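You operate a simulated robot arm through the tools that you are given. There is no shell and no other tool. Be economical: measure what you need, move in short steps, check, and stop when the job is done.

Carry out the task below with a simulated robot arm. There is one attempt and no reset: what you move stays moved.

Task
Leak-test the yellow valve block in the rig's nest and sort it.
Fine: clamp, rig cover and vent shut; pump to the green band; still in the band after five seconds means tight tray, else leak tray; vent before opening. Where these are worked on the way, their far stop is far enough and under half their travel is too little: rig cover.

Only the result counts: the job must be done as asked and must still hold three seconds after the hand-in. Knocking over, shifting, dropping, spilling or breaking anything else fails it. Lids that push on must go on centred and level and be pressed home; caps that screw on are set level and turned clockwise until they are tight.

Robot
A 6-joint arm with a two-finger parallel gripper, fixed in place. Base frame: the origin is at the foot of the arm, x ahead of it, y to its left, z up; the work surface is at about z = 870. Lengths are in mm, angles in degrees, forces in N, time in s.
With the tool pointing down near the work surface it reaches from about 260 to 680 mm from the base axis. Its first joint turns from -66.0 to 66.0 degrees. Payload 2.9 kg.
The tool frame sits at the grasp point between the pads (the TCP): z along the fingers, y along the line on which they close. The tips reach 30 mm beyond it. Largest opening 110 mm; finger width 20, thickness 10; the body of the gripper, 48 by 112 mm, starts 55 mm behind the TCP.
Orientation is that of the tool frame in the base frame, as a unit quaternion [x, y, z, w]. With the fingers straight down and closing along the base's y, the tool's x points along the base's -x, its y along +y and its z along -z.

Tools
- The arm moves only by the tool arm_command. Its argument "moves" is a list of rows, each a list of 7 numbers: the turn, a rotation vector about the tool's x, y, z in degrees, then the shift along the tool's x, y, z in mm, then the finger opening in mm, from 0 to 110. In form: [[ax, ay, az, x, y, z, hand], ...]. A call has 1 to 10 rows; each row is the pose to reach, as a shift and turn from the pose commanded when the call began, along the tool's axes at that moment. A row lasts 0.2 s, in which the tool goes at most 50 mm and 8.6 degrees; a call with a longer step from one row to the next is refused whole, and so is a gripper value outside its range. Where a pose cannot be reached the arm comes as near as it can. A force on the tool above 60 N (or 10 N above the force at the start of the call, whichever is more), or a blocked arm, ends the call early, and 0.2 s more pass. The fingers move at their own pace (about 108 mm/s each) and stop on an object; they squeeze with about 26 N. The grip force told is the motor's: it shows also when the fingers shut on nothing. Time passes only in rows, and 0.2 s behind the last, so rows that repeat a pose let the fingers close. It gives the time, the measured TCP pose, the force on the tool (base axes), the opening and the grip force at its end, in the units of the frame above (readings bear some noise), with the torque about the TCP (base axes, N m) and any sound that the robot's microphone picked up, and new pictures: "show" is both (left out), scene, wrist or none.
- Cameras (640 x 400 px; columns grow to the right, rows downward): "scene" is fixed at [64.3, 418.3, 1403.8]; the picture's right is [-0.88, -0.48, 0.00], its down [-0.18, 0.33, -0.93] and it looks along [0.44, -0.81, -0.38] (base axes); focal length 330 px, centre (320, 200). "wrist" rides on the gripper at [72, 17, -103] in the tool frame; the picture's right is [-0.23, 0.97, 0.00], its down [-0.76, -0.18, -0.62] and it looks along [-0.61, -0.14, 0.78] (tool axes); focal length 222 px, centre (320, 200). There is no depth. A picture from a camera that has moved, and an enlarged one, comes with that camera's place and axes in the base frame and with its lens.
- enlarge(camera, box): a new picture of the part [left, top, right, bottom] of that camera's present view, enlarged. No time passes.
- finish_job(): hands the job in; it is judged then, once.

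Work in short steps. Places have to be worked out from the pictures, the camera data and where the tool is seen: move nearer, look again, correct. Check each grasp and each placing, and mend what went wrong. You have 120 turns and 200 pictures in all, those below and enlarged ones among them. Open the gripper and draw the arm clear of the work before you hand the job in, unless the task says otherwise; then end with one line.

The tools are called after ">>>" as a command line: name --pt "numbers of a row" for each row, then --argument value for the rest, lists and objects as JSON in quotes. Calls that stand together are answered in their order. arm_command: Moves the arm, as the interface text tells. Its arguments: {"type":"object","properties":{"moves":{"type":"array"},"show":{"type":"string","enum":["both","scene","wrist","none"]}},"required":["moves"]} The other tools are called the same way: enlarge (camera, box) takes an enlarged picture of a part of a camera's view; finish_job () hands the job in.

At the start:

```text
t: 0.0
position: [298.5, -196.8, 1285.8]
tcp_rot: [-0.001, 1.0, -0.001, 0.001]
contact_force: [0.0, 0.1, -0.4]
moment: [0.01, 0.0, -0.02]
finger_gap: 109.8
grasp_force: 0.1
```

scene: 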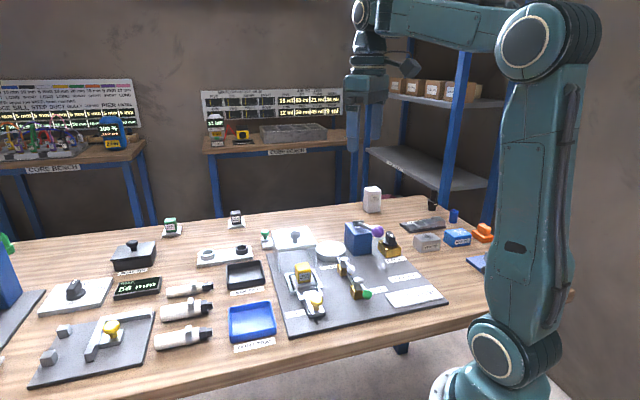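
wrist: 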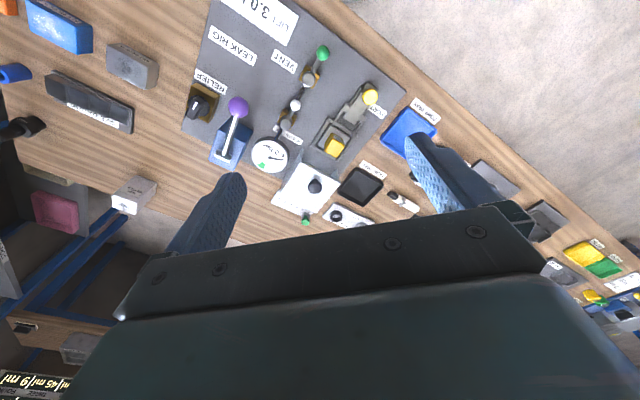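

I see the rig on a grey plate in the middle of the table. I'll enlarge both views to identify the parts.

>>> enlarge --camera "scene" --box '[220, 200, 460, 350]'

>>> enlarge --camera "wrist" --box '[170, 0, 450, 230]'

```text
2.67 times, centred on (340, 275) of scene
camera zoom: at [64.3, 418.3, 1403.8], right [-0.88, -0.48, 0.0], down [-0.18, 0.33, -0.93], along [0.44, -0.81, -0.38], focal length 879 px, centre (267, 0)
```

zoom: 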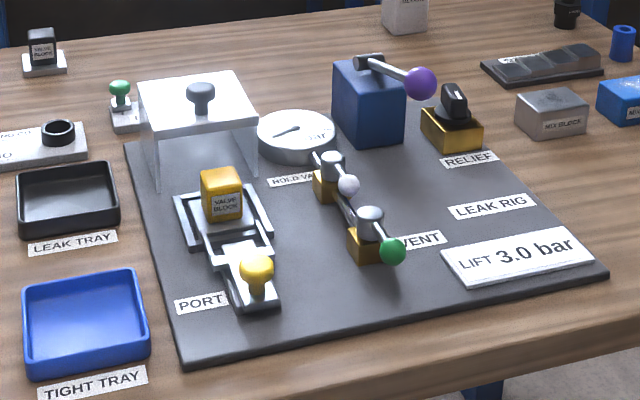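

```text
1.74 times, centred on (310, 115) of wrist
camera zoom: at [225.9, -179.7, 1388.9], right [0.23, 0.97, 0.0], down [0.76, -0.18, 0.62], along [0.61, -0.14, -0.78], focal length 386 px, centre (337, 348)
```

zoom: 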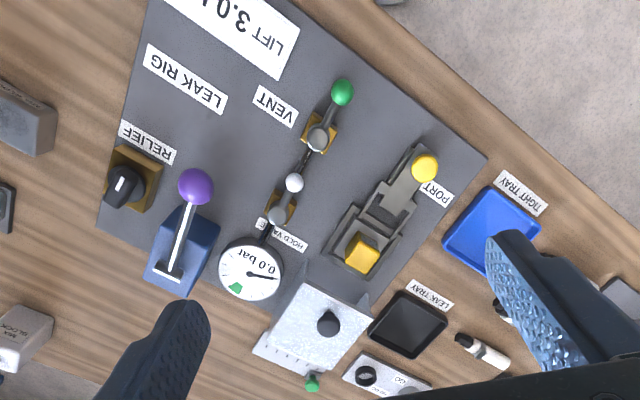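

The nest, clamp, cover, vent, hold valve, pump and gauge are in view. I'll lower the hand straight down for a closer look.

>>> arm_command --pt "0 0 0 10 0 40 110" --pt "0 0 0 20 0 80 110" --pt "0 0 0 30 0 120 110" --pt "0 0 0 30 0 150 110" --show "wrist"

>>> enlarge --camera "wrist" --box '[140, 0, 480, 220]'

>>> enlarge --camera "scene" --box '[255, 220, 355, 325]'

>>> enlarge --camera "scene" --box '[310, 205, 450, 315]'

```text
t: 1.0
position: [270.8, -198.3, 1136.0]
tcp_rot: [0.0, 1.0, 0.0, 0.002]
contact_force: [0.4, 0.1, 0.4]
moment: [-0.01, 0.01, 0.0]
finger_gap: 110.1
grasp_force: 0.0
camera wrist: at [198.1, -181.5, 1238.5], right [0.23, 0.97, 0.0], down [0.76, -0.18, 0.62], along [0.61, -0.14, -0.78], focal length 222 px, centre (320, 200)
```

wrist: 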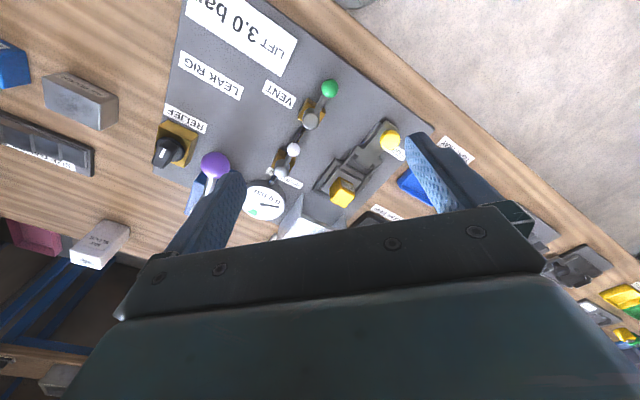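

```text
1.82 times, centred on (310, 110) of wrist
camera zoom: at [198.1, -181.5, 1238.5], right [0.23, 0.97, 0.0], down [0.76, -0.18, 0.62], along [0.61, -0.14, -0.78], focal length 404 px, centre (338, 364)
```

zoom: 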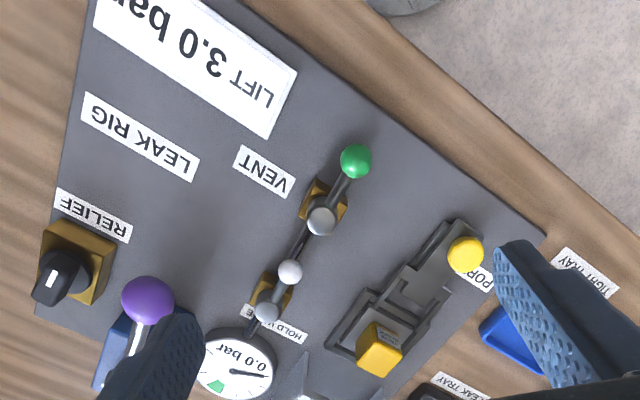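

```text
3.81 times, centred on (305, 272) of scene
camera zoom: at [64.3, 418.3, 1403.8], right [-0.88, -0.48, 0.0], down [-0.18, 0.33, -0.93], along [0.44, -0.81, -0.38], focal length 1255 px, centre (377, -76)
```

zoom: 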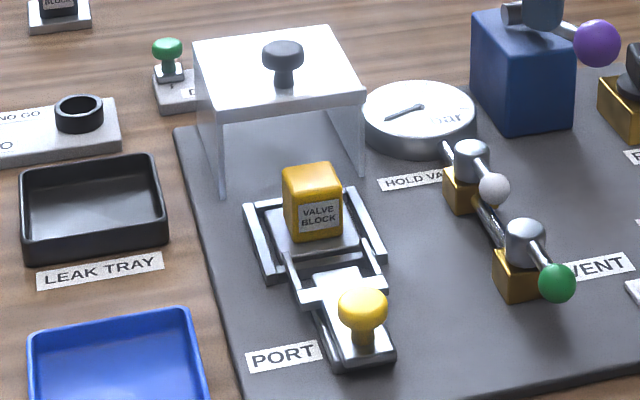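

```text
3.64 times, centred on (380, 260) of scene
camera zoom: at [64.3, 418.3, 1403.8], right [-0.88, -0.48, 0.0], down [-0.18, 0.33, -0.93], along [0.44, -0.81, -0.38], focal length 1198 px, centre (102, -18)
```

zoom: 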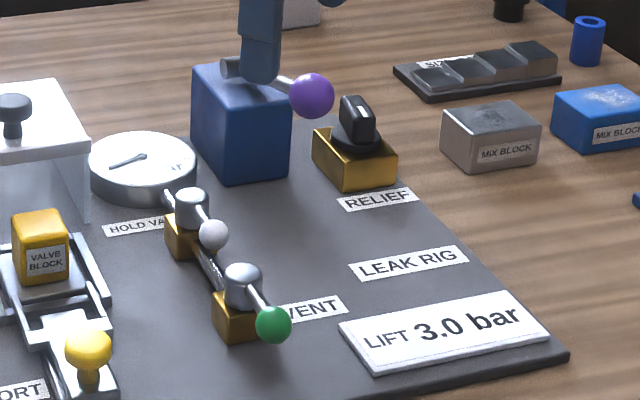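

I need a better look at the clamp mechanism, so I'll move down and towards it.

>>> arm_command --pt "0 0 0 0 30 30 110" --pt "0 0 0 0 60 60 110" --pt "0 0 0 0 75 95 110" --show "wrist"

>>> enlarge --camera "wrist" --box '[200, 60, 440, 210]'

```text
t: 1.8
position: [270.7, -124.0, 1039.3]
tcp_rot: [-0.001, 1.0, 0.0, 0.001]
contact_force: [-0.3, 0.3, 0.0]
moment: [0.03, 0.0, 0.02]
finger_gap: 110.1
grasp_force: 0.0
camera wrist: at [197.2, -107.0, 1143.3], right [0.23, 0.97, 0.0], down [0.76, -0.18, 0.62], along [0.61, -0.14, -0.78], focal length 222 px, centre (320, 200)
```

wrist: 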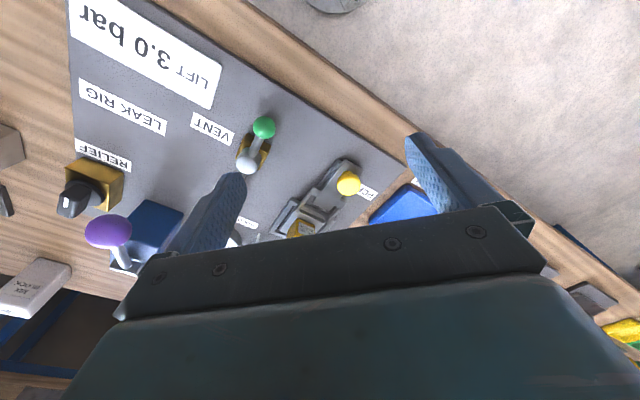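

```text
2.67 times, centred on (320, 135) of wrist
camera zoom: at [197.2, -107.0, 1143.3], right [0.23, 0.97, 0.0], down [0.76, -0.18, 0.62], along [0.61, -0.14, -0.78], focal length 592 px, centre (320, 373)
```

zoom: 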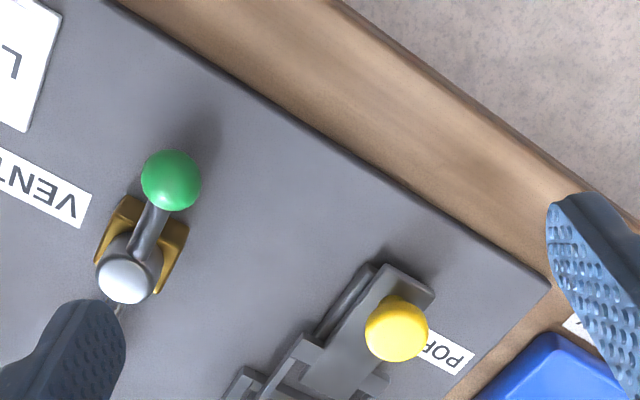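

The block is just hidden by the palm, so I'll shift forward and towards the nest to bring the clamp into the clear upper half.

>>> arm_command --pt "0 0 0 -40 0 0 110" --pt "0 0 0 -70 -20 0 110" --show "none"

>>> enlarge --camera "wrist" --box '[220, 50, 440, 210]'

```text
t: 2.4
position: [338.6, -141.6, 1039.0]
tcp_rot: [0.0, 1.0, 0.001, 0.0]
contact_force: [0.1, 0.3, 0.0]
moment: [0.0, 0.04, 0.0]
finger_gap: 109.6
grasp_force: 0.0
```

```text
2.50 times, centred on (330, 130) of wrist
camera zoom: at [266.7, -126.3, 1142.7], right [0.23, 0.97, 0.0], down [0.76, -0.18, 0.62], along [0.61, -0.14, -0.78], focal length 555 px, centre (295, 375)
```

zoom: 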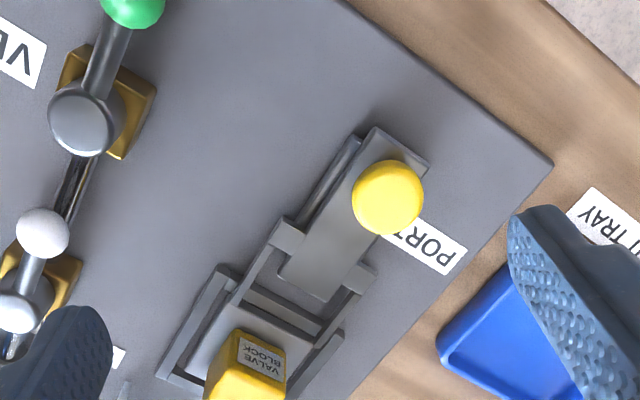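

The clamp is a knob-topped slider at about (360,-108,912), and the rig axis is about −45° (u=(0.707,-0.707)). I'll yaw 45° so the fingers close across that axis and hover over the knob.

>>> arm_command --pt "0 0 8 -4 6 5 80" --pt "0 0 16 -8 12 10 80" --pt "0 0 24 -12 18 15 80" --pt "0 0 32 -16 24 25 80" --pt "0 0 40 -20 30 35 80" --pt "0 0 45 -21.4 33.6 50 60" --show "both"

>>> enlarge --camera "wrist" --box '[220, 100, 420, 230]'

```text
t: 3.8
position: [359.6, -107.7, 990.9]
tcp_rot: [0.384, 0.923, -0.001, -0.001]
contact_force: [0.3, 0.5, 0.6]
moment: [-0.01, 0.01, -0.06]
finger_gap: 59.9
grasp_force: 0.0
camera wrist: at [320.9, -45.5, 1093.7], right [0.85, 0.53, 0.0], down [0.41, -0.66, 0.62], along [0.33, -0.53, -0.78], focal length 222 px, centre (320, 200)
```

scene: 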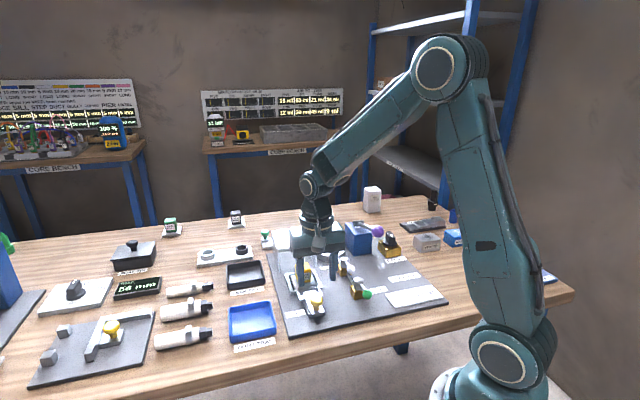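
wrist: 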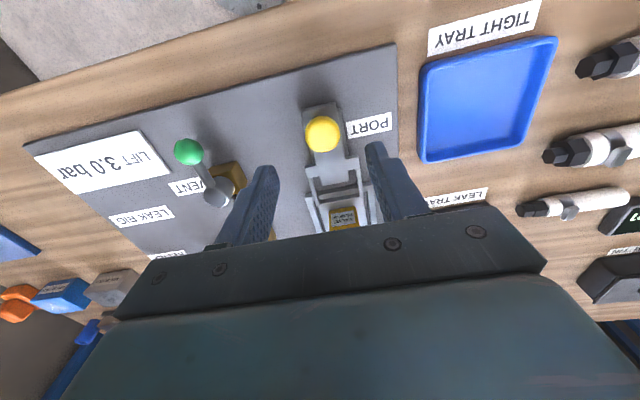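

```text
3.08 times, centred on (320, 165) of wrist
camera zoom: at [320.9, -45.5, 1093.7], right [0.85, 0.53, 0.0], down [0.41, -0.66, 0.62], along [0.33, -0.53, -0.78], focal length 684 px, centre (320, 308)
```

zoom: 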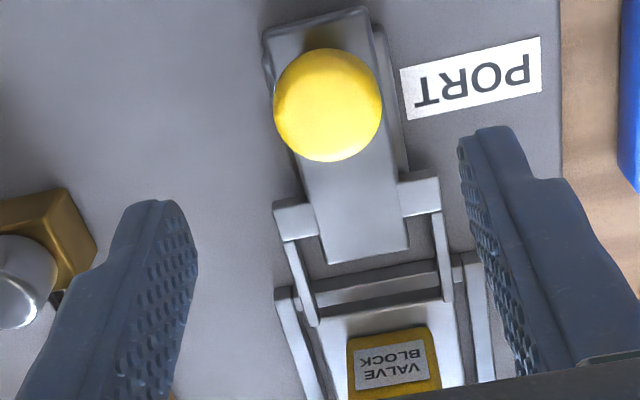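

The knob is centred between the fingers and the axis is aligned. I'll descend so the tips flank the knob and close gently.

>>> arm_command --pt "0 0 0 0 0 30 60" --pt "0 0 0 0 0 59 60" --pt "0 0 0 0 0 59 20" --pt "0 0 0 0 0 59 20" --show "wrist"

>>> enlarge --camera "scene" --box '[255, 220, 355, 325]'

```text
t: 4.8
position: [358.8, -106.0, 932.7]
tcp_rot: [0.382, 0.924, 0.0, 0.0]
contact_force: [4.1, 3.8, -4.8]
moment: [0.02, -0.23, -0.02]
finger_gap: 28.6
grasp_force: 45.1
camera wrist: at [321.1, -43.6, 1034.4], right [0.85, 0.53, 0.0], down [0.41, -0.66, 0.62], along [0.33, -0.53, -0.78], focal length 222 px, centre (320, 200)
```

wrist: 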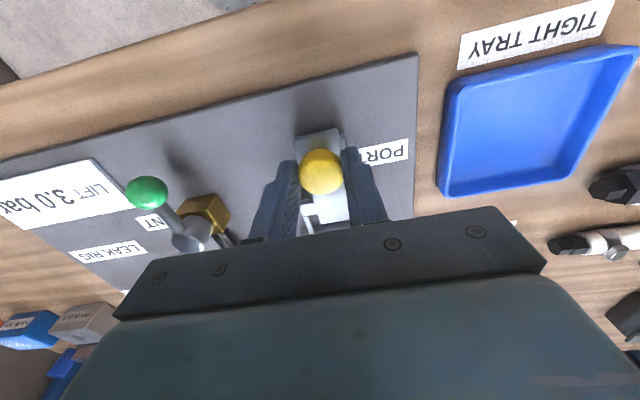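

```text
3.81 times, centred on (305, 272) of scene
camera zoom: at [64.5, 418.4, 1403.8], right [-0.88, -0.48, 0.0], down [-0.18, 0.33, -0.93], along [0.44, -0.81, -0.38], focal length 1255 px, centre (377, -76)
```

zoom: 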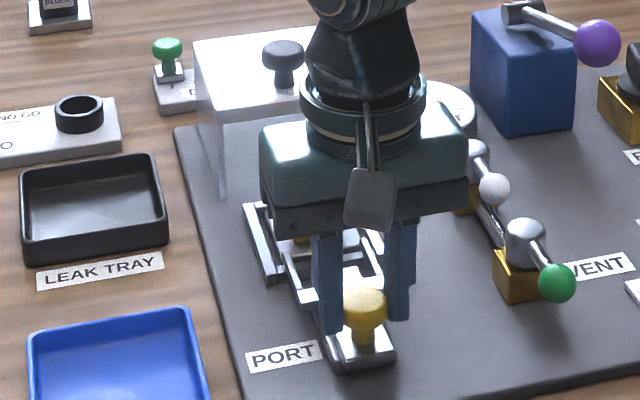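

The knob is held (28.6 mm gap). I'll push it a little along u, towards the block, and watch the force.

>>> arm_command --pt "0 0 0 -4 0 0 20" --pt "0 0 0 -8 0 0 20" --pt "0 0 0 -12 0 0 20" --show "none"

>>> enlarge --camera "scene" --box '[255, 220, 355, 325]'

```text
t: 5.6
position: [369.3, -114.6, 931.1]
tcp_rot: [0.381, 0.925, 0.001, 0.0]
contact_force: [15.0, 17.1, -18.5]
moment: [0.11, -0.42, 0.04]
finger_gap: 28.9
grasp_force: 44.7
```

```text
3.81 times, centred on (305, 272) of scene
camera zoom: at [64.9, 418.7, 1403.7], right [-0.88, -0.48, 0.0], down [-0.18, 0.33, -0.93], along [0.44, -0.81, -0.38], focal length 1255 px, centre (377, -76)
```

zoom: 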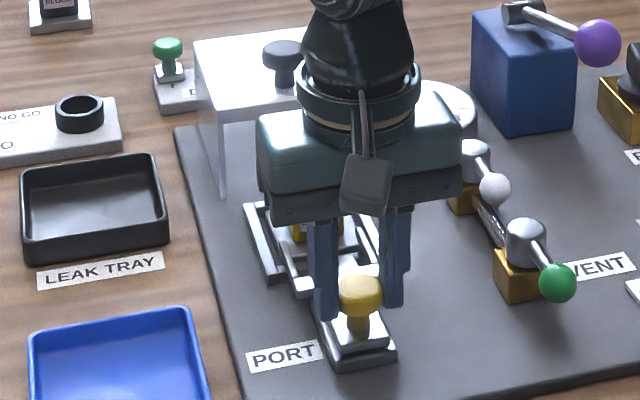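

It slides towards the nest. The sideways force shows the axis is nearer −40°, so I'll correct sideways and keep pushing.

>>> arm_command --pt "0 0 0 0 1.3 1 20" --pt "0 0 0 -5 1.7 1 20" --pt "0 0 0 -10 2.1 1 20" --show "none"

```text
t: 6.4
position: [377.4, -122.8, 931.1]
tcp_rot: [0.384, 0.923, 0.0, 0.0]
contact_force: [2.4, 4.0, 11.3]
moment: [0.75, 0.64, 0.14]
finger_gap: 28.5
grasp_force: 45.1
```

Lateral force is small now. Continuing.

>>> arm_command --pt "0 0 0 -5 0.2 0 20" --pt "0 0 0 -10 0.4 0 20" --pt "0 0 0 -15 0.6 0 20" --show "none"

>>> enlarge --camera "scene" --box '[255, 220, 355, 325]'

>>> enlarge --camera "wrist" --box '[220, 100, 420, 230]'

```text
t: 7.2
position: [388.5, -134.6, 932.5]
tcp_rot: [0.384, 0.923, -0.001, 0.002]
contact_force: [0.9, -6.9, 21.5]
moment: [0.04, 0.35, 0.04]
finger_gap: 29.1
grasp_force: 45.5
```

```text
3.81 times, centred on (305, 272) of scene
camera zoom: at [64.1, 418.2, 1403.9], right [-0.88, -0.48, 0.0], down [-0.18, 0.33, -0.93], along [0.44, -0.81, -0.38], focal length 1255 px, centre (377, -76)
```

zoom: 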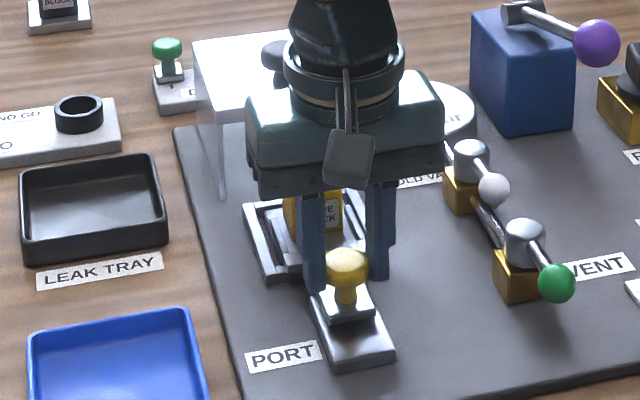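

```text
3.08 times, centred on (320, 165) of wrist
camera zoom: at [348.8, -70.6, 1034.0], right [0.85, 0.53, 0.0], down [0.41, -0.66, 0.63], along [0.33, -0.53, -0.78], focal length 684 px, centre (320, 308)
```

zoom: 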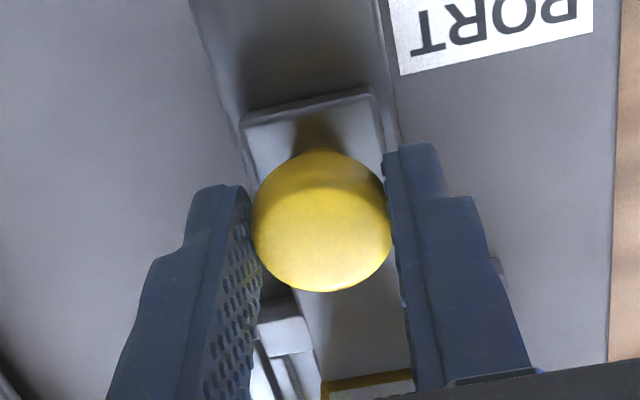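

It keeps sliding and the plate end is nearing the block. I'll continue with a slight lift to relieve the vertical force.

>>> arm_command --pt "0 0 0 -3 0 -1 20" --pt "0 0 0 -6 0 -1 20" --pt "0 0 0 -9 0 -1 20" --pt "0 0 0 -12 0 -1 20" --show "none"

>>> enlarge --camera "scene" --box '[255, 220, 355, 325]'

```text
t: 8.2
position: [390.6, -137.0, 928.5]
tcp_rot: [0.381, 0.925, 0.001, -0.01]
contact_force: [-28.9, 24.3, 11.2]
moment: [0.45, 0.51, -0.03]
finger_gap: 29.2
grasp_force: 45.1
```

```text
3.81 times, centred on (305, 272) of scene
camera zoom: at [63.4, 419.0, 1403.6], right [-0.88, -0.48, 0.0], down [-0.18, 0.33, -0.93], along [0.44, -0.81, -0.38], focal length 1255 px, centre (377, -76)
```

zoom: 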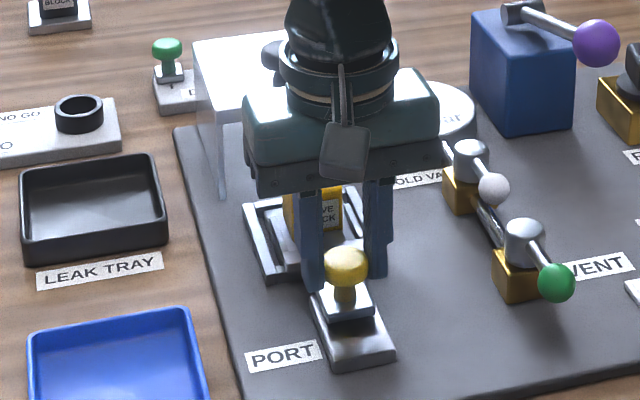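

It stopped after about 44 mm with roughly 38 N of resistance. One more small push will confirm it's the stop.

>>> arm_command --pt "0 0 0 -3 0 0 20" --pt "0 0 0 -5 0 0 20" --show "none"

```text
t: 8.8
position: [394.5, -140.4, 928.6]
tcp_rot: [0.379, 0.925, 0.003, -0.01]
contact_force: [-18.7, 34.2, -8.8]
moment: [0.71, 0.44, 0.02]
finger_gap: 29.0
grasp_force: 45.4
```

>>> enlarge --camera "wrist" --box '[220, 100, 420, 230]'

>>> enlarge --camera "scene" --box '[255, 220, 355, 325]'

```text
3.08 times, centred on (320, 165) of wrist
camera zoom: at [356.3, -78.3, 1033.7], right [0.85, 0.53, -0.01], down [0.43, -0.67, 0.61], along [0.32, -0.52, -0.79], focal length 684 px, centre (320, 308)
```

zoom: 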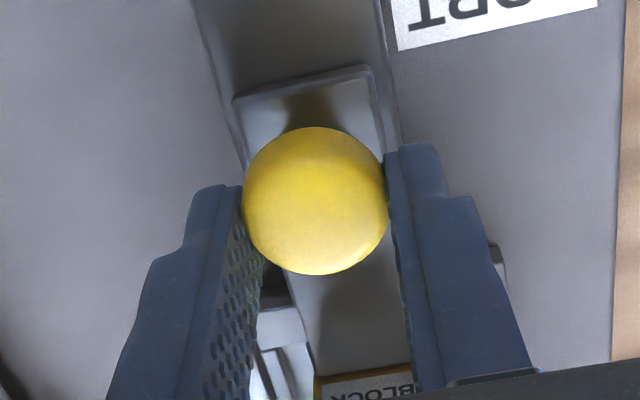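

```text
3.81 times, centred on (305, 272) of scene
camera zoom: at [63.9, 419.1, 1403.6], right [-0.88, -0.48, 0.0], down [-0.18, 0.33, -0.93], along [0.44, -0.81, -0.38], focal length 1255 px, centre (377, -76)
```

zoom: 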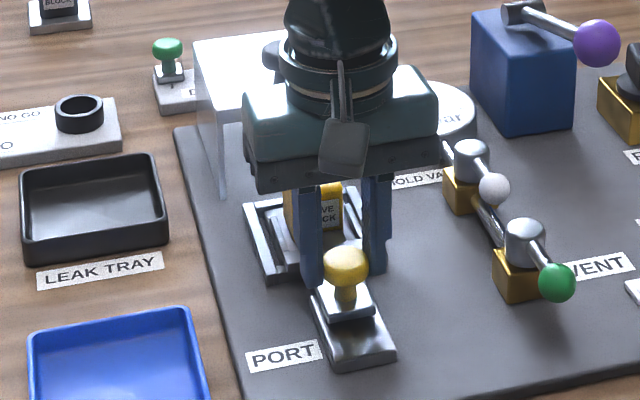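

The fingers slipped along the knob while the slider stayed put, so the clamp is at its stop against the block. I'll open, lift and look at it and the cover.

>>> arm_command --pt "0 0 0 5 0 0 60" --pt "0 0 0 5 0 0 60" --pt "0 0 0 5 0 -45 60" --pt "0 0 0 40 0 -90 60" --pt "0 0 0 70 0 -130 60" --show "both"

>>> enlarge --camera "wrist" --box '[200, 90, 440, 230]'

>>> enlarge --camera "scene" --box '[255, 220, 355, 325]'

```text
refused: row 4 steps farther than a row can; nothing moved
```

```text
2.67 times, centred on (320, 160) of wrist
camera zoom: at [356.3, -78.3, 1033.7], right [0.85, 0.53, -0.01], down [0.43, -0.67, 0.61], along [0.32, -0.52, -0.79], focal length 592 px, centre (320, 307)
```

zoom: 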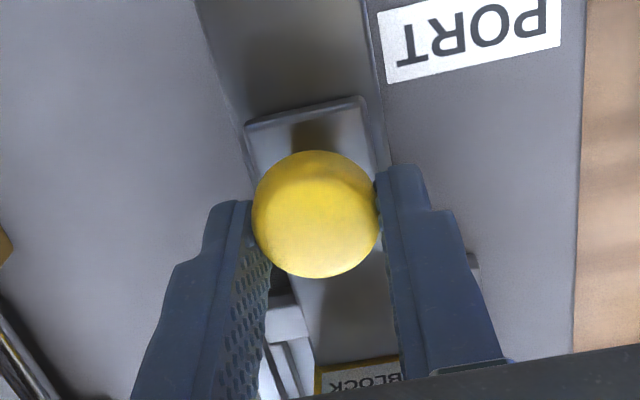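

```text
3.81 times, centred on (305, 272) of scene
camera zoom: at [63.9, 419.1, 1403.6], right [-0.88, -0.48, 0.0], down [-0.18, 0.33, -0.93], along [0.44, -0.81, -0.38], focal length 1255 px, centre (377, -76)
```

zoom: 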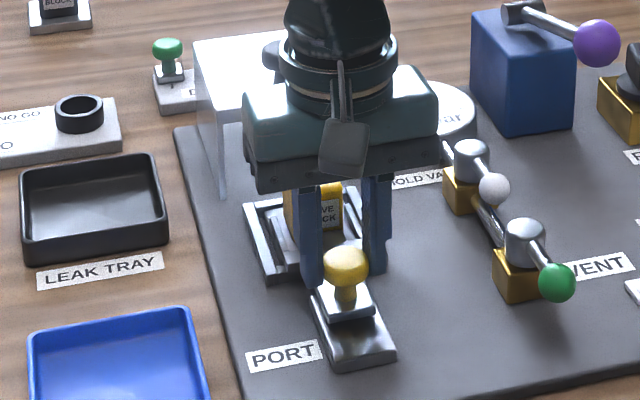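

Step too long; I'll resend with smaller steps.

>>> arm_command --pt "0 0 0 12 0 0 60" --pt "0 0 0 12 0 0 60" --pt "0 0 0 12 0 -40 60" --pt "0 0 0 30 0 -80 60" --pt "0 0 0 50 0 -120 60" --pt "0 0 0 60 0 -150 60" --show "wrist"

>>> enlarge --camera "wrist" --box '[200, 80, 440, 230]'

>>> enlarge --camera "scene" --box '[255, 220, 355, 325]'

```text
t: 10.2
position: [358.6, -100.8, 1082.3]
tcp_rot: [0.383, 0.924, 0.0, 0.0]
contact_force: [0.4, 0.0, 0.1]
moment: [0.02, 0.01, 0.01]
finger_gap: 60.2
grasp_force: 0.1
camera wrist: at [319.0, -38.3, 1184.8], right [0.85, 0.53, 0.0], down [0.41, -0.66, 0.62], along [0.33, -0.53, -0.78], focal length 222 px, centre (320, 200)
```

wrist: 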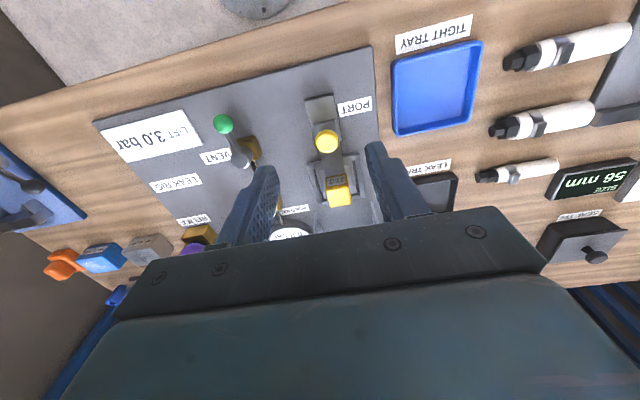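

```text
2.67 times, centred on (320, 155) of wrist
camera zoom: at [319.0, -38.3, 1184.8], right [0.85, 0.53, 0.0], down [0.41, -0.66, 0.62], along [0.33, -0.53, -0.78], focal length 592 px, centre (320, 320)
```

zoom: 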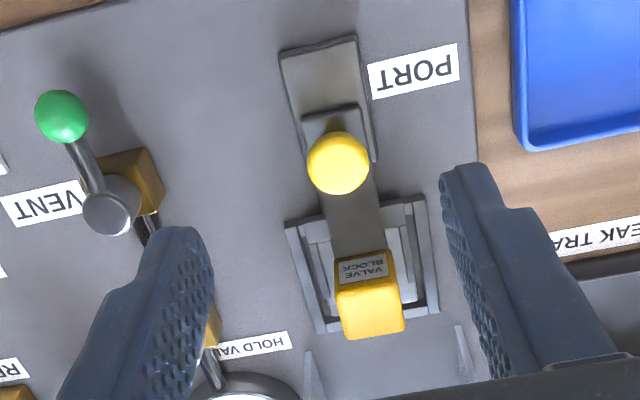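

```text
3.81 times, centred on (305, 272) of scene
camera zoom: at [64.3, 418.3, 1403.8], right [-0.88, -0.48, 0.0], down [-0.18, 0.33, -0.93], along [0.44, -0.81, -0.38], focal length 1255 px, centre (377, -76)
```

zoom: 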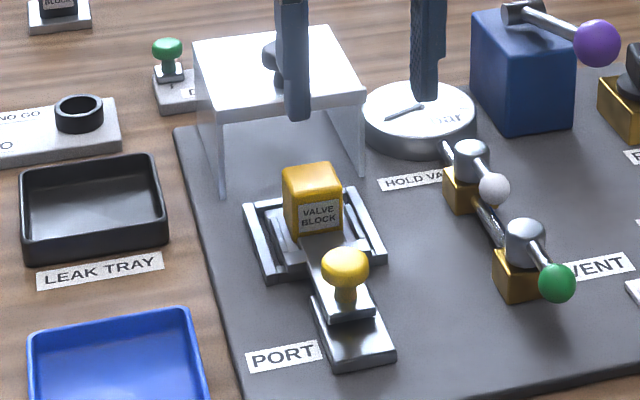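

Clamp is closed against the block. By triangulation the cover knob is at about (509,-256,971). I'll go above it.

>>> arm_command --pt "0 0 0 -45 0 0 60" --pt "0 0 0 -90 -1 0 60" --pt "0 0 0 -135 -2 5 60" --pt "0 0 0 -180 -3 20 60" --pt "0 0 0 -216 -4 42 60" --show "wrist"

>>> enlarge --camera "wrist" --box '[200, 80, 440, 230]'

>>> enlarge --camera "scene" --box '[245, 190, 375, 325]'

```text
t: 11.4
position: [507.3, -258.3, 1036.9]
tcp_rot: [0.383, 0.924, 0.0, 0.0]
contact_force: [0.3, -0.2, 0.2]
moment: [0.0, 0.0, 0.0]
finger_gap: 59.8
grasp_force: 0.1
camera wrist: at [468.1, -195.7, 1140.7], right [0.85, 0.53, 0.0], down [0.41, -0.66, 0.62], along [0.33, -0.53, -0.78], focal length 222 px, centre (320, 200)
```

wrist: 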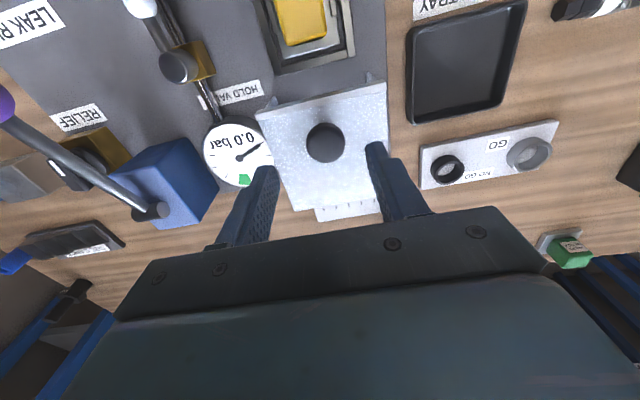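

```text
2.67 times, centred on (320, 155) of wrist
camera zoom: at [468.1, -195.7, 1140.7], right [0.85, 0.53, 0.0], down [0.41, -0.66, 0.62], along [0.33, -0.53, -0.78], focal length 592 px, centre (320, 320)
```

zoom: 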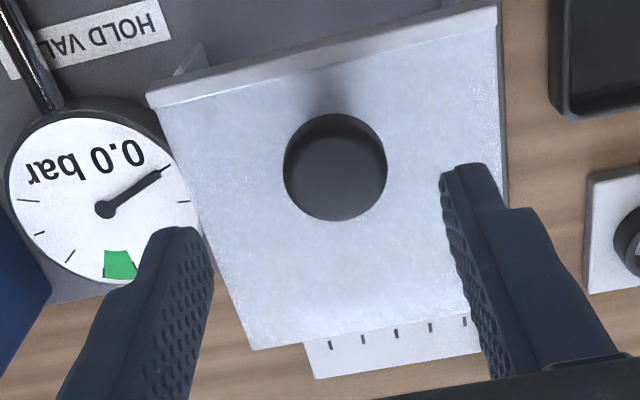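

```text
2.96 times, centred on (310, 258) of scene
camera zoom: at [64.3, 418.3, 1403.8], right [-0.88, -0.48, 0.0], down [-0.18, 0.33, -0.93], along [0.44, -0.81, -0.38], focal length 976 px, centre (350, 30)
```

zoom: 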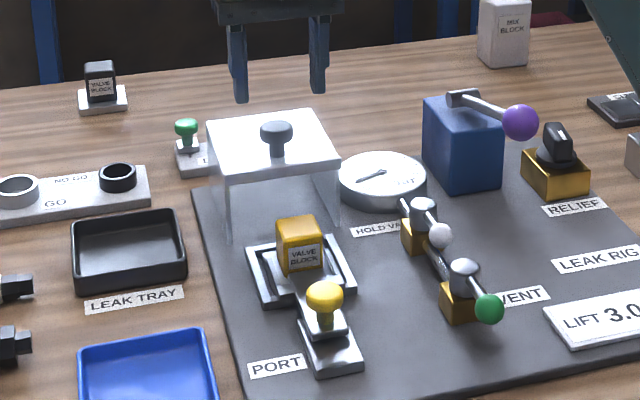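

The knob is at about (512,-258). I'll descend to z≈986 with a small correction and grip it.

>>> arm_command --pt "0 0 0 -3 3 25 60" --pt "0 0 0 -3 3 51 60" --pt "0 0 0 -3 3 51 20" --pt "0 0 0 -3 3 51 20" --show "none"

>>> enlarge --camera "wrist" --box '[200, 80, 440, 230]'

>>> enlarge --camera "scene" --box '[245, 190, 375, 325]'

```text
t: 12.4
position: [510.3, -256.9, 988.2]
tcp_rot: [0.382, 0.924, -0.001, 0.0]
contact_force: [-1.1, -1.1, -1.5]
moment: [-0.06, 0.07, -0.02]
finger_gap: 31.0
grasp_force: 45.2
```

```text
2.67 times, centred on (320, 155) of wrist
camera zoom: at [471.8, -193.8, 1090.8], right [0.85, 0.53, 0.0], down [0.41, -0.66, 0.62], along [0.33, -0.53, -0.78], focal length 592 px, centre (320, 320)
```

zoom: 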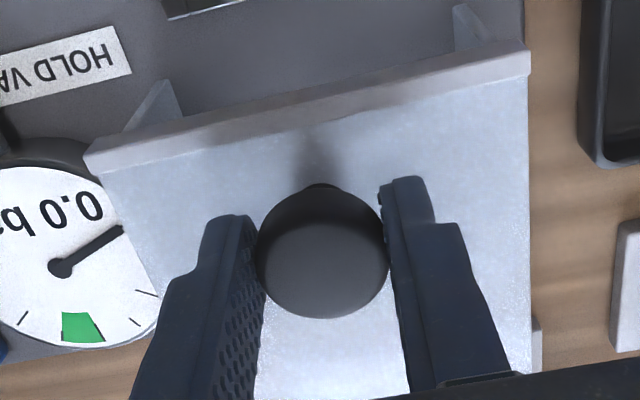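

```text
2.96 times, centred on (310, 258) of scene
camera zoom: at [64.3, 418.3, 1403.8], right [-0.88, -0.48, 0.0], down [-0.18, 0.33, -0.93], along [0.44, -0.81, -0.38], focal length 976 px, centre (350, 30)
```

zoom: 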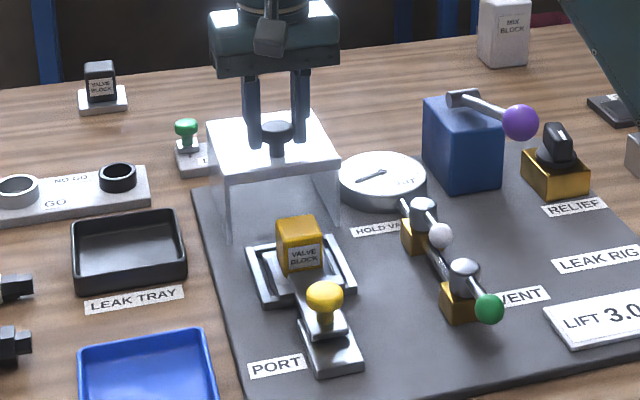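

The cover knob is gripped (31 mm). I'll pull it slightly towards the nest and read the forces.

>>> arm_command --pt "0 0 0 4 0 0 20" --pt "0 0 0 8 0 0 20" --pt "0 0 0 12 0 0 20" --show "none"

>>> enlarge --camera "scene" --box '[245, 190, 375, 325]'

```text
t: 13.2
position: [501.8, -246.2, 987.0]
tcp_rot: [0.383, 0.924, 0.0, -0.001]
contact_force: [-1.4, -1.9, -8.4]
moment: [-0.26, -0.19, -0.12]
finger_gap: 30.7
grasp_force: 45.1
```

```text
2.96 times, centred on (310, 258) of scene
camera zoom: at [64.4, 418.2, 1403.8], right [-0.88, -0.48, 0.0], down [-0.18, 0.33, -0.93], along [0.44, -0.81, -0.38], focal length 976 px, centre (350, 30)
```

zoom: 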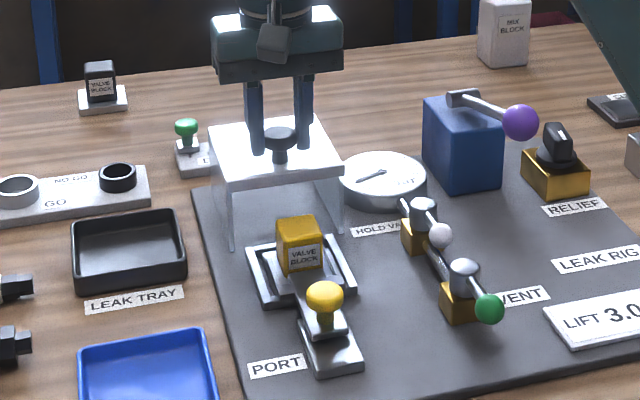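

The cover slides freely. I'll continue 40 mm.

>>> arm_command --pt "0 0 0 6 0 0 20" --pt "0 0 0 13 0 0 20" --pt "0 0 0 20 0 0 20" --pt "0 0 0 27 0 0 20" --pt "0 0 0 34 0 0 20" --pt "0 0 0 40 0 0 20" --show "none"

>>> enlarge --camera "scene" --box '[245, 190, 375, 325]'

```text
t: 14.6
position: [473.8, -219.4, 987.4]
tcp_rot: [0.383, 0.924, 0.0, -0.001]
contact_force: [0.8, -0.4, -17.2]
moment: [-0.03, -0.06, 0.04]
finger_gap: 30.8
grasp_force: 45.1
```

```text
2.96 times, centred on (310, 258) of scene
camera zoom: at [64.6, 418.1, 1403.8], right [-0.88, -0.48, 0.0], down [-0.18, 0.33, -0.93], along [0.44, -0.81, -0.38], focal length 976 px, centre (350, 30)
```

zoom: 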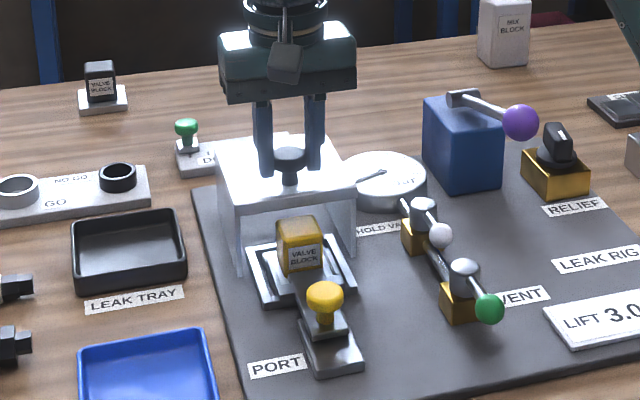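

Sliding well. Continuing another 45 mm with a slight lowering, watching for the stop.

>>> arm_command --pt "0 0 0 6 0 1 20" --pt "0 0 0 13 0 1 20" --pt "0 0 0 20 0 1 20" --pt "0 0 0 27 0 1 20" --pt "0 0 0 33 0 1 20" --pt "0 0 0 38 0 1 20" --pt "0 0 0 42 0 1 20" --show "none"

>>> enlarge --camera "scene" --box '[245, 190, 375, 325]'

```text
t: 16.2
position: [443.7, -190.0, 987.7]
tcp_rot: [0.383, 0.924, -0.001, -0.001]
contact_force: [-4.7, -5.7, -14.9]
moment: [-0.28, -0.06, -0.13]
finger_gap: 30.8
grasp_force: 44.8
```

```text
2.96 times, centred on (310, 258) of scene
camera zoom: at [64.4, 418.1, 1403.9], right [-0.88, -0.48, 0.0], down [-0.18, 0.33, -0.93], along [0.44, -0.81, -0.38], focal length 976 px, centre (350, 30)
```

zoom: 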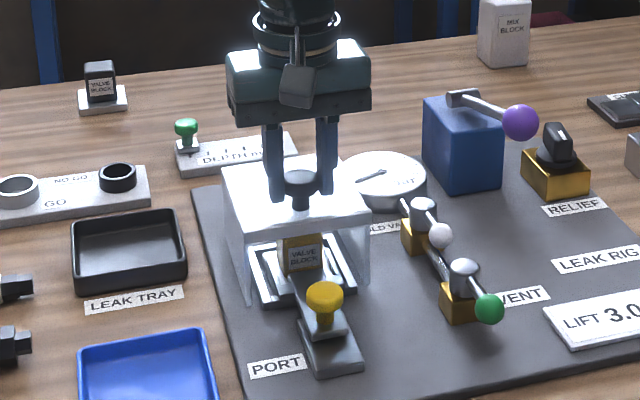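

Travel is now about 94 mm and the cover is over the nest. I'll carry on gently until the stop is felt.

>>> arm_command --pt "0 0 0 4 0 0 20" --pt "0 0 0 8 0 0 20" --pt "0 0 0 12 0 0 20" --show "none"

>>> enlarge --camera "scene" --box '[245, 190, 375, 325]'

```text
t: 17.0
position: [435.1, -181.5, 987.6]
tcp_rot: [0.382, 0.924, 0.0, -0.001]
contact_force: [-2.2, -5.3, -14.4]
moment: [-0.01, 0.1, 0.01]
finger_gap: 30.9
grasp_force: 44.8
```

```text
2.96 times, centred on (310, 258) of scene
camera zoom: at [64.4, 418.1, 1403.9], right [-0.88, -0.48, 0.0], down [-0.18, 0.33, -0.93], along [0.44, -0.81, -0.38], focal length 976 px, centre (350, 30)
```

zoom: 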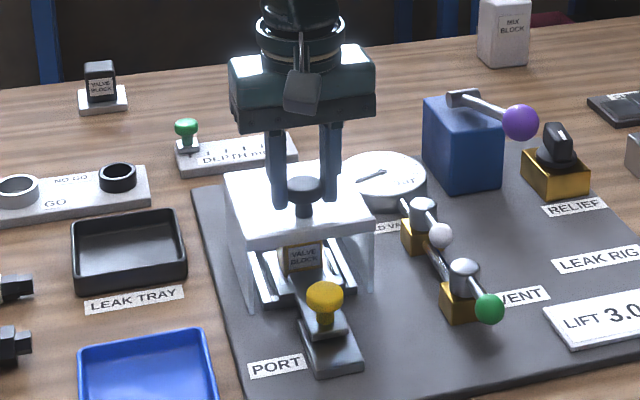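

>>> arm_command --pt "0 0 0 4 0 0 20" --pt "0 0 0 8 0 0 20" --pt "0 0 0 12 0 0 20" --pt "0 0 0 16 0 0 20" --show "none"

>>> enlarge --camera "scene" --box '[245, 190, 375, 325]'

```text
t: 18.0
position: [428.2, -173.9, 988.7]
tcp_rot: [0.385, 0.923, 0.0, 0.007]
contact_force: [24.2, -28.1, -22.8]
moment: [-0.51, -0.49, 0.0]
finger_gap: 31.1
grasp_force: 44.3
```

```text
2.96 times, centred on (310, 258) of scene
camera zoom: at [65.3, 417.4, 1404.0], right [-0.88, -0.48, 0.0], down [-0.18, 0.33, -0.93], along [0.44, -0.81, -0.38], focal length 976 px, centre (350, 30)
```

zoom: 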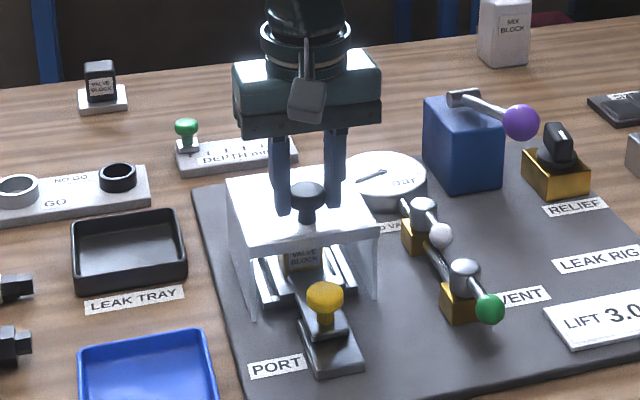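

The cover reached its far stop (37 N), around (430,-177). I'll release and lift back for a look at the vent.

>>> arm_command --pt "0 0 0 -7 0 0 20" --pt "0 0 0 -7 0 0 60" --pt "0 0 0 -7 0 0 60" --pt "0 0 0 -7 0 -40 60" --pt "0 0 0 30 -15 -65 60" --pt "0 0 0 70 -30 -65 60" --pt "0 0 0 110 -45 -60 60" --pt "0 0 0 130 -60 -50 60" --show "wrist"

>>> enlarge --camera "wrist" --box '[150, 50, 470, 230]'

>>> enlarge --camera "scene" --box '[245, 190, 375, 325]'

```text
t: 19.8
position: [289.9, -120.4, 1039.6]
tcp_rot: [0.383, 0.924, 0.001, -0.001]
contact_force: [0.0, -0.3, 0.4]
moment: [-0.01, -0.02, 0.0]
finger_gap: 60.1
grasp_force: 0.1
camera wrist: at [250.4, -58.0, 1143.4], right [0.85, 0.53, 0.0], down [0.41, -0.66, 0.62], along [0.33, -0.53, -0.78], focal length 222 px, centre (320, 200)
```

wrist: 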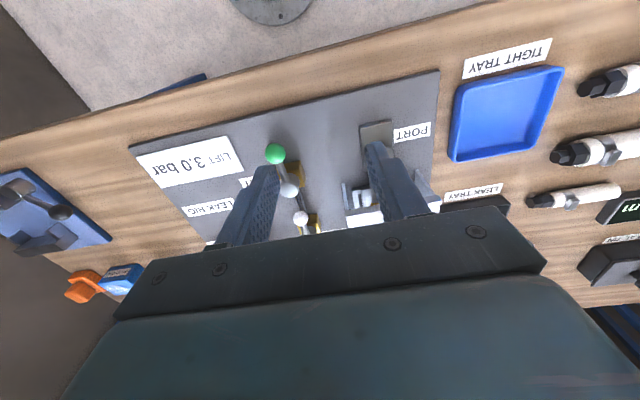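

```text
2.00 times, centred on (310, 140) of wrist
camera zoom: at [250.4, -58.0, 1143.4], right [0.85, 0.53, 0.0], down [0.41, -0.66, 0.62], along [0.33, -0.53, -0.78], focal length 444 px, centre (340, 320)
```

zoom: 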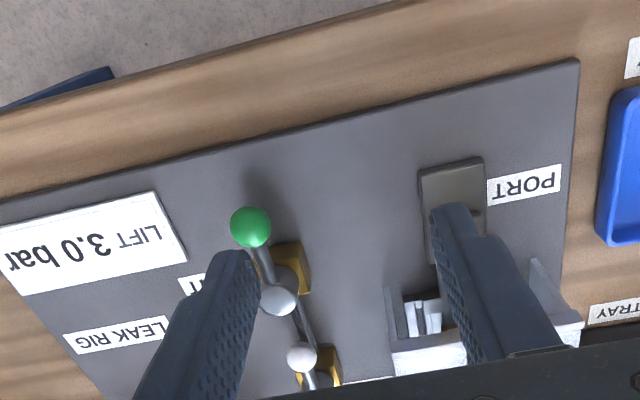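

```text
2.96 times, centred on (310, 258) of scene
camera zoom: at [64.3, 418.3, 1403.8], right [-0.88, -0.48, 0.0], down [-0.18, 0.33, -0.93], along [0.44, -0.81, -0.38], focal length 976 px, centre (350, 30)
```

zoom: 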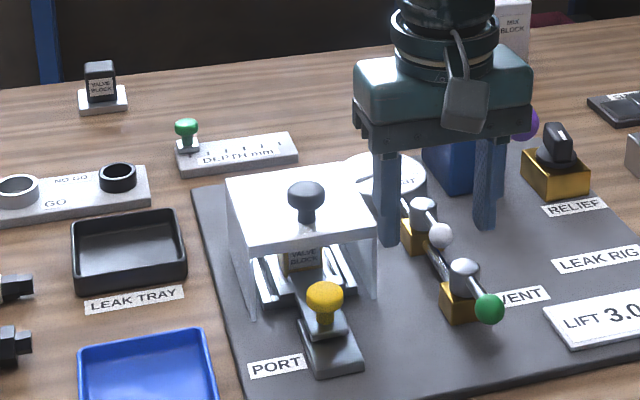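

The cover is fully over. The vent ball is at about (269,-184,912) and its pivot at (304,-218). I'll go above the ball and check.

>>> arm_command --pt "0 0 0 -10 -20 0 50" --pt "0 0 0 -20 -40 15 40" --pt "0 0 0 -30 -60 40 36" --pt "0 0 0 -30 -60 60 36" --show "none"

>>> enlarge --camera "wrist" --box '[200, 80, 440, 230]'

```text
t: 20.8
position: [270.9, -184.0, 978.2]
tcp_rot: [0.383, 0.924, 0.0, 0.001]
contact_force: [-0.1, 0.7, -0.4]
moment: [0.02, 0.04, -0.04]
finger_gap: 36.3
grasp_force: 0.0
```

```text
2.67 times, centred on (320, 155) of wrist
camera zoom: at [231.0, -122.4, 1081.3], right [0.85, 0.53, 0.0], down [0.41, -0.66, 0.62], along [0.33, -0.53, -0.78], focal length 592 px, centre (320, 320)
```

zoom: 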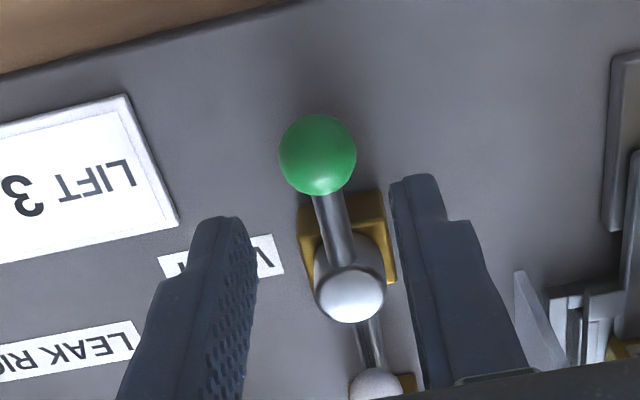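

Well aligned. I'll descend around the ball and nudge it towards +v while reading force.

>>> arm_command --pt "0 0 0 1 -1 24 36" --pt "0 0 0 1 -1 48 36" --pt "0 0 0 1 4 48 36" --pt "0 0 0 1 9 48 36" --pt "0 0 0 1 14 48 36" --show "none"

>>> enlarge --camera "wrist" --box '[200, 80, 440, 230]'

```text
t: 22.0
position: [279.0, -174.4, 929.4]
tcp_rot: [0.383, 0.924, -0.001, 0.0]
contact_force: [-0.2, -1.0, -0.1]
moment: [-0.03, 0.01, 0.03]
finger_gap: 36.4
grasp_force: 0.3
```

```text
2.67 times, centred on (320, 155) of wrist
camera zoom: at [239.8, -111.5, 1032.7], right [0.85, 0.53, 0.0], down [0.41, -0.66, 0.62], along [0.33, -0.53, -0.78], focal length 592 px, centre (320, 320)
```

zoom: 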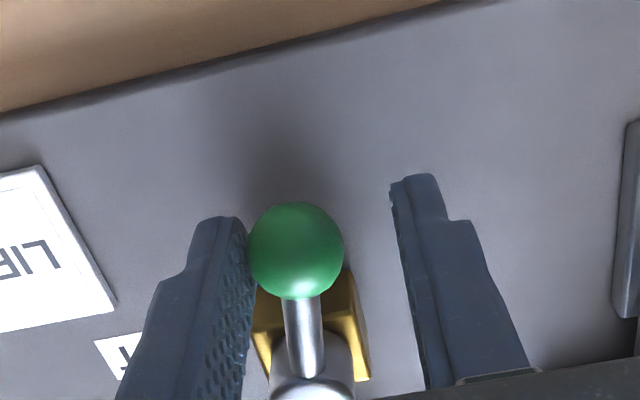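

The lever moves freely towards +v. I'll continue around the arc, keeping the finger behind the ball.

>>> arm_command --pt "0 0 0 3 5 0 28" --pt "0 0 0 4.6 12 0 28" --pt "0 0 0 3 20 0 28" --pt "0 0 0 0.5 28.6 0 28" --pt "0 0 0 -4 36 0 28" --pt "0 0 0 -10 43.9 0 28" --show "none"

>>> enlarge --camera "wrist" --box '[200, 80, 440, 230]'

>>> enlarge --camera "scene" --box '[275, 220, 405, 325]'

```text
t: 23.4
position: [317.8, -150.3, 931.8]
tcp_rot: [0.383, 0.924, 0.0, 0.0]
contact_force: [-0.1, -0.2, 0.3]
moment: [0.02, -0.01, -0.03]
finger_gap: 28.3
grasp_force: 0.2
```

```text
2.67 times, centred on (320, 155) of wrist
camera zoom: at [278.4, -87.6, 1033.9], right [0.85, 0.53, 0.0], down [0.41, -0.66, 0.62], along [0.33, -0.53, -0.78], focal length 592 px, centre (320, 320)
```

zoom: 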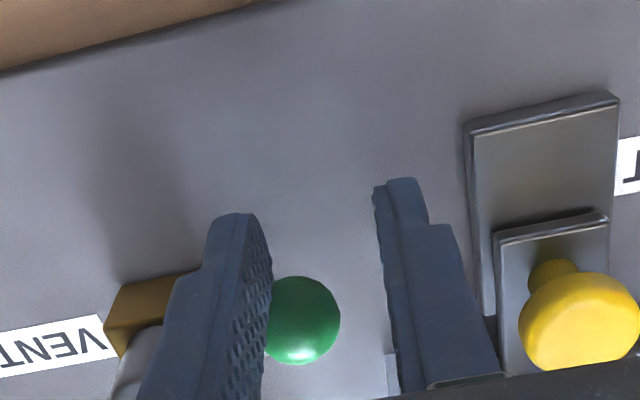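

```text
3.81 times, centred on (340, 272) of scene
camera zoom: at [64.3, 418.3, 1403.8], right [-0.88, -0.48, 0.0], down [-0.18, 0.33, -0.93], along [0.44, -0.81, -0.38], focal length 1255 px, centre (244, -76)
```

zoom: 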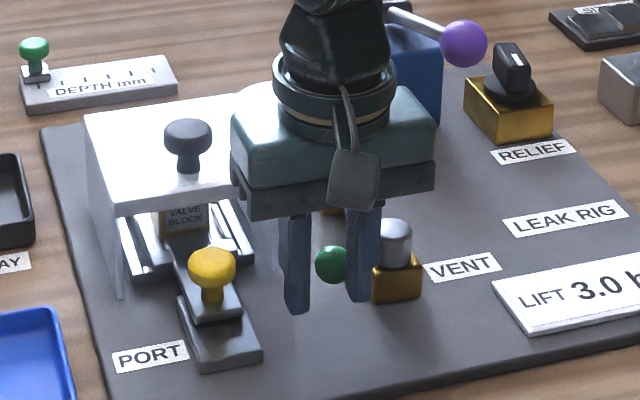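

The lever is at about 70°. I'll push the last part along +u to its stop.

>>> arm_command --pt "0 0 0 -6 3 0 28" --pt "0 0 0 -11 4 0 28" --pt "0 0 0 -15 4 0 28" --pt "0 0 0 -19 4 0 28" --show "none"

>>> enlarge --camera "wrist" --box '[200, 80, 440, 230]'

>>> enlarge --camera "scene" --box '[275, 220, 405, 325]'

```text
t: 24.4
position: [327.1, -156.3, 929.8]
tcp_rot: [0.381, 0.924, 0.002, -0.013]
contact_force: [-31.0, 36.1, 22.0]
moment: [0.44, 0.47, -0.62]
finger_gap: 26.0
grasp_force: 0.0
```

```text
2.67 times, centred on (320, 155) of wrist
camera zoom: at [289.6, -94.5, 1033.7], right [0.85, 0.53, -0.01], down [0.43, -0.67, 0.61], along [0.31, -0.52, -0.8], focal length 592 px, centre (320, 320)
```

zoom: 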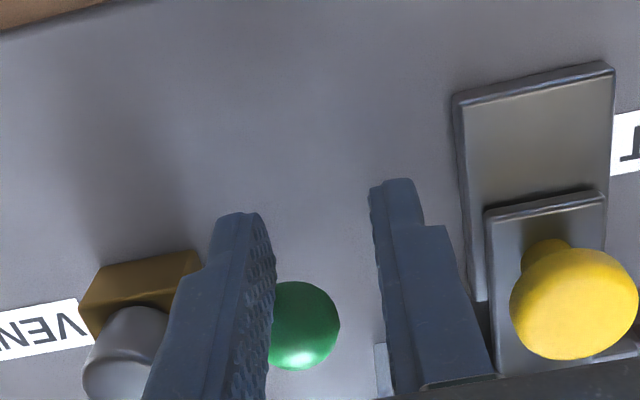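

```text
3.81 times, centred on (340, 272) of scene
camera zoom: at [63.2, 419.4, 1403.5], right [-0.88, -0.48, 0.0], down [-0.18, 0.33, -0.93], along [0.44, -0.81, -0.38], focal length 1255 px, centre (244, -76)
```

zoom: 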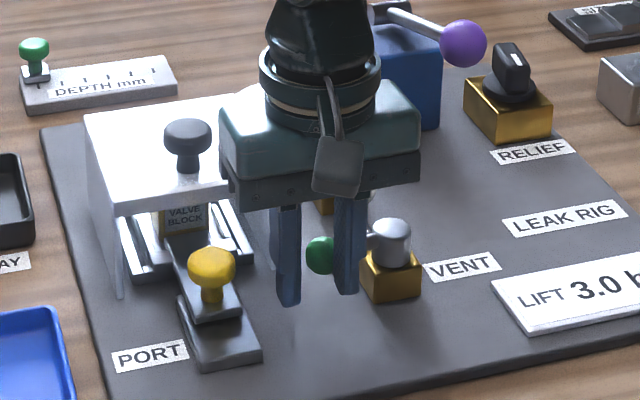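

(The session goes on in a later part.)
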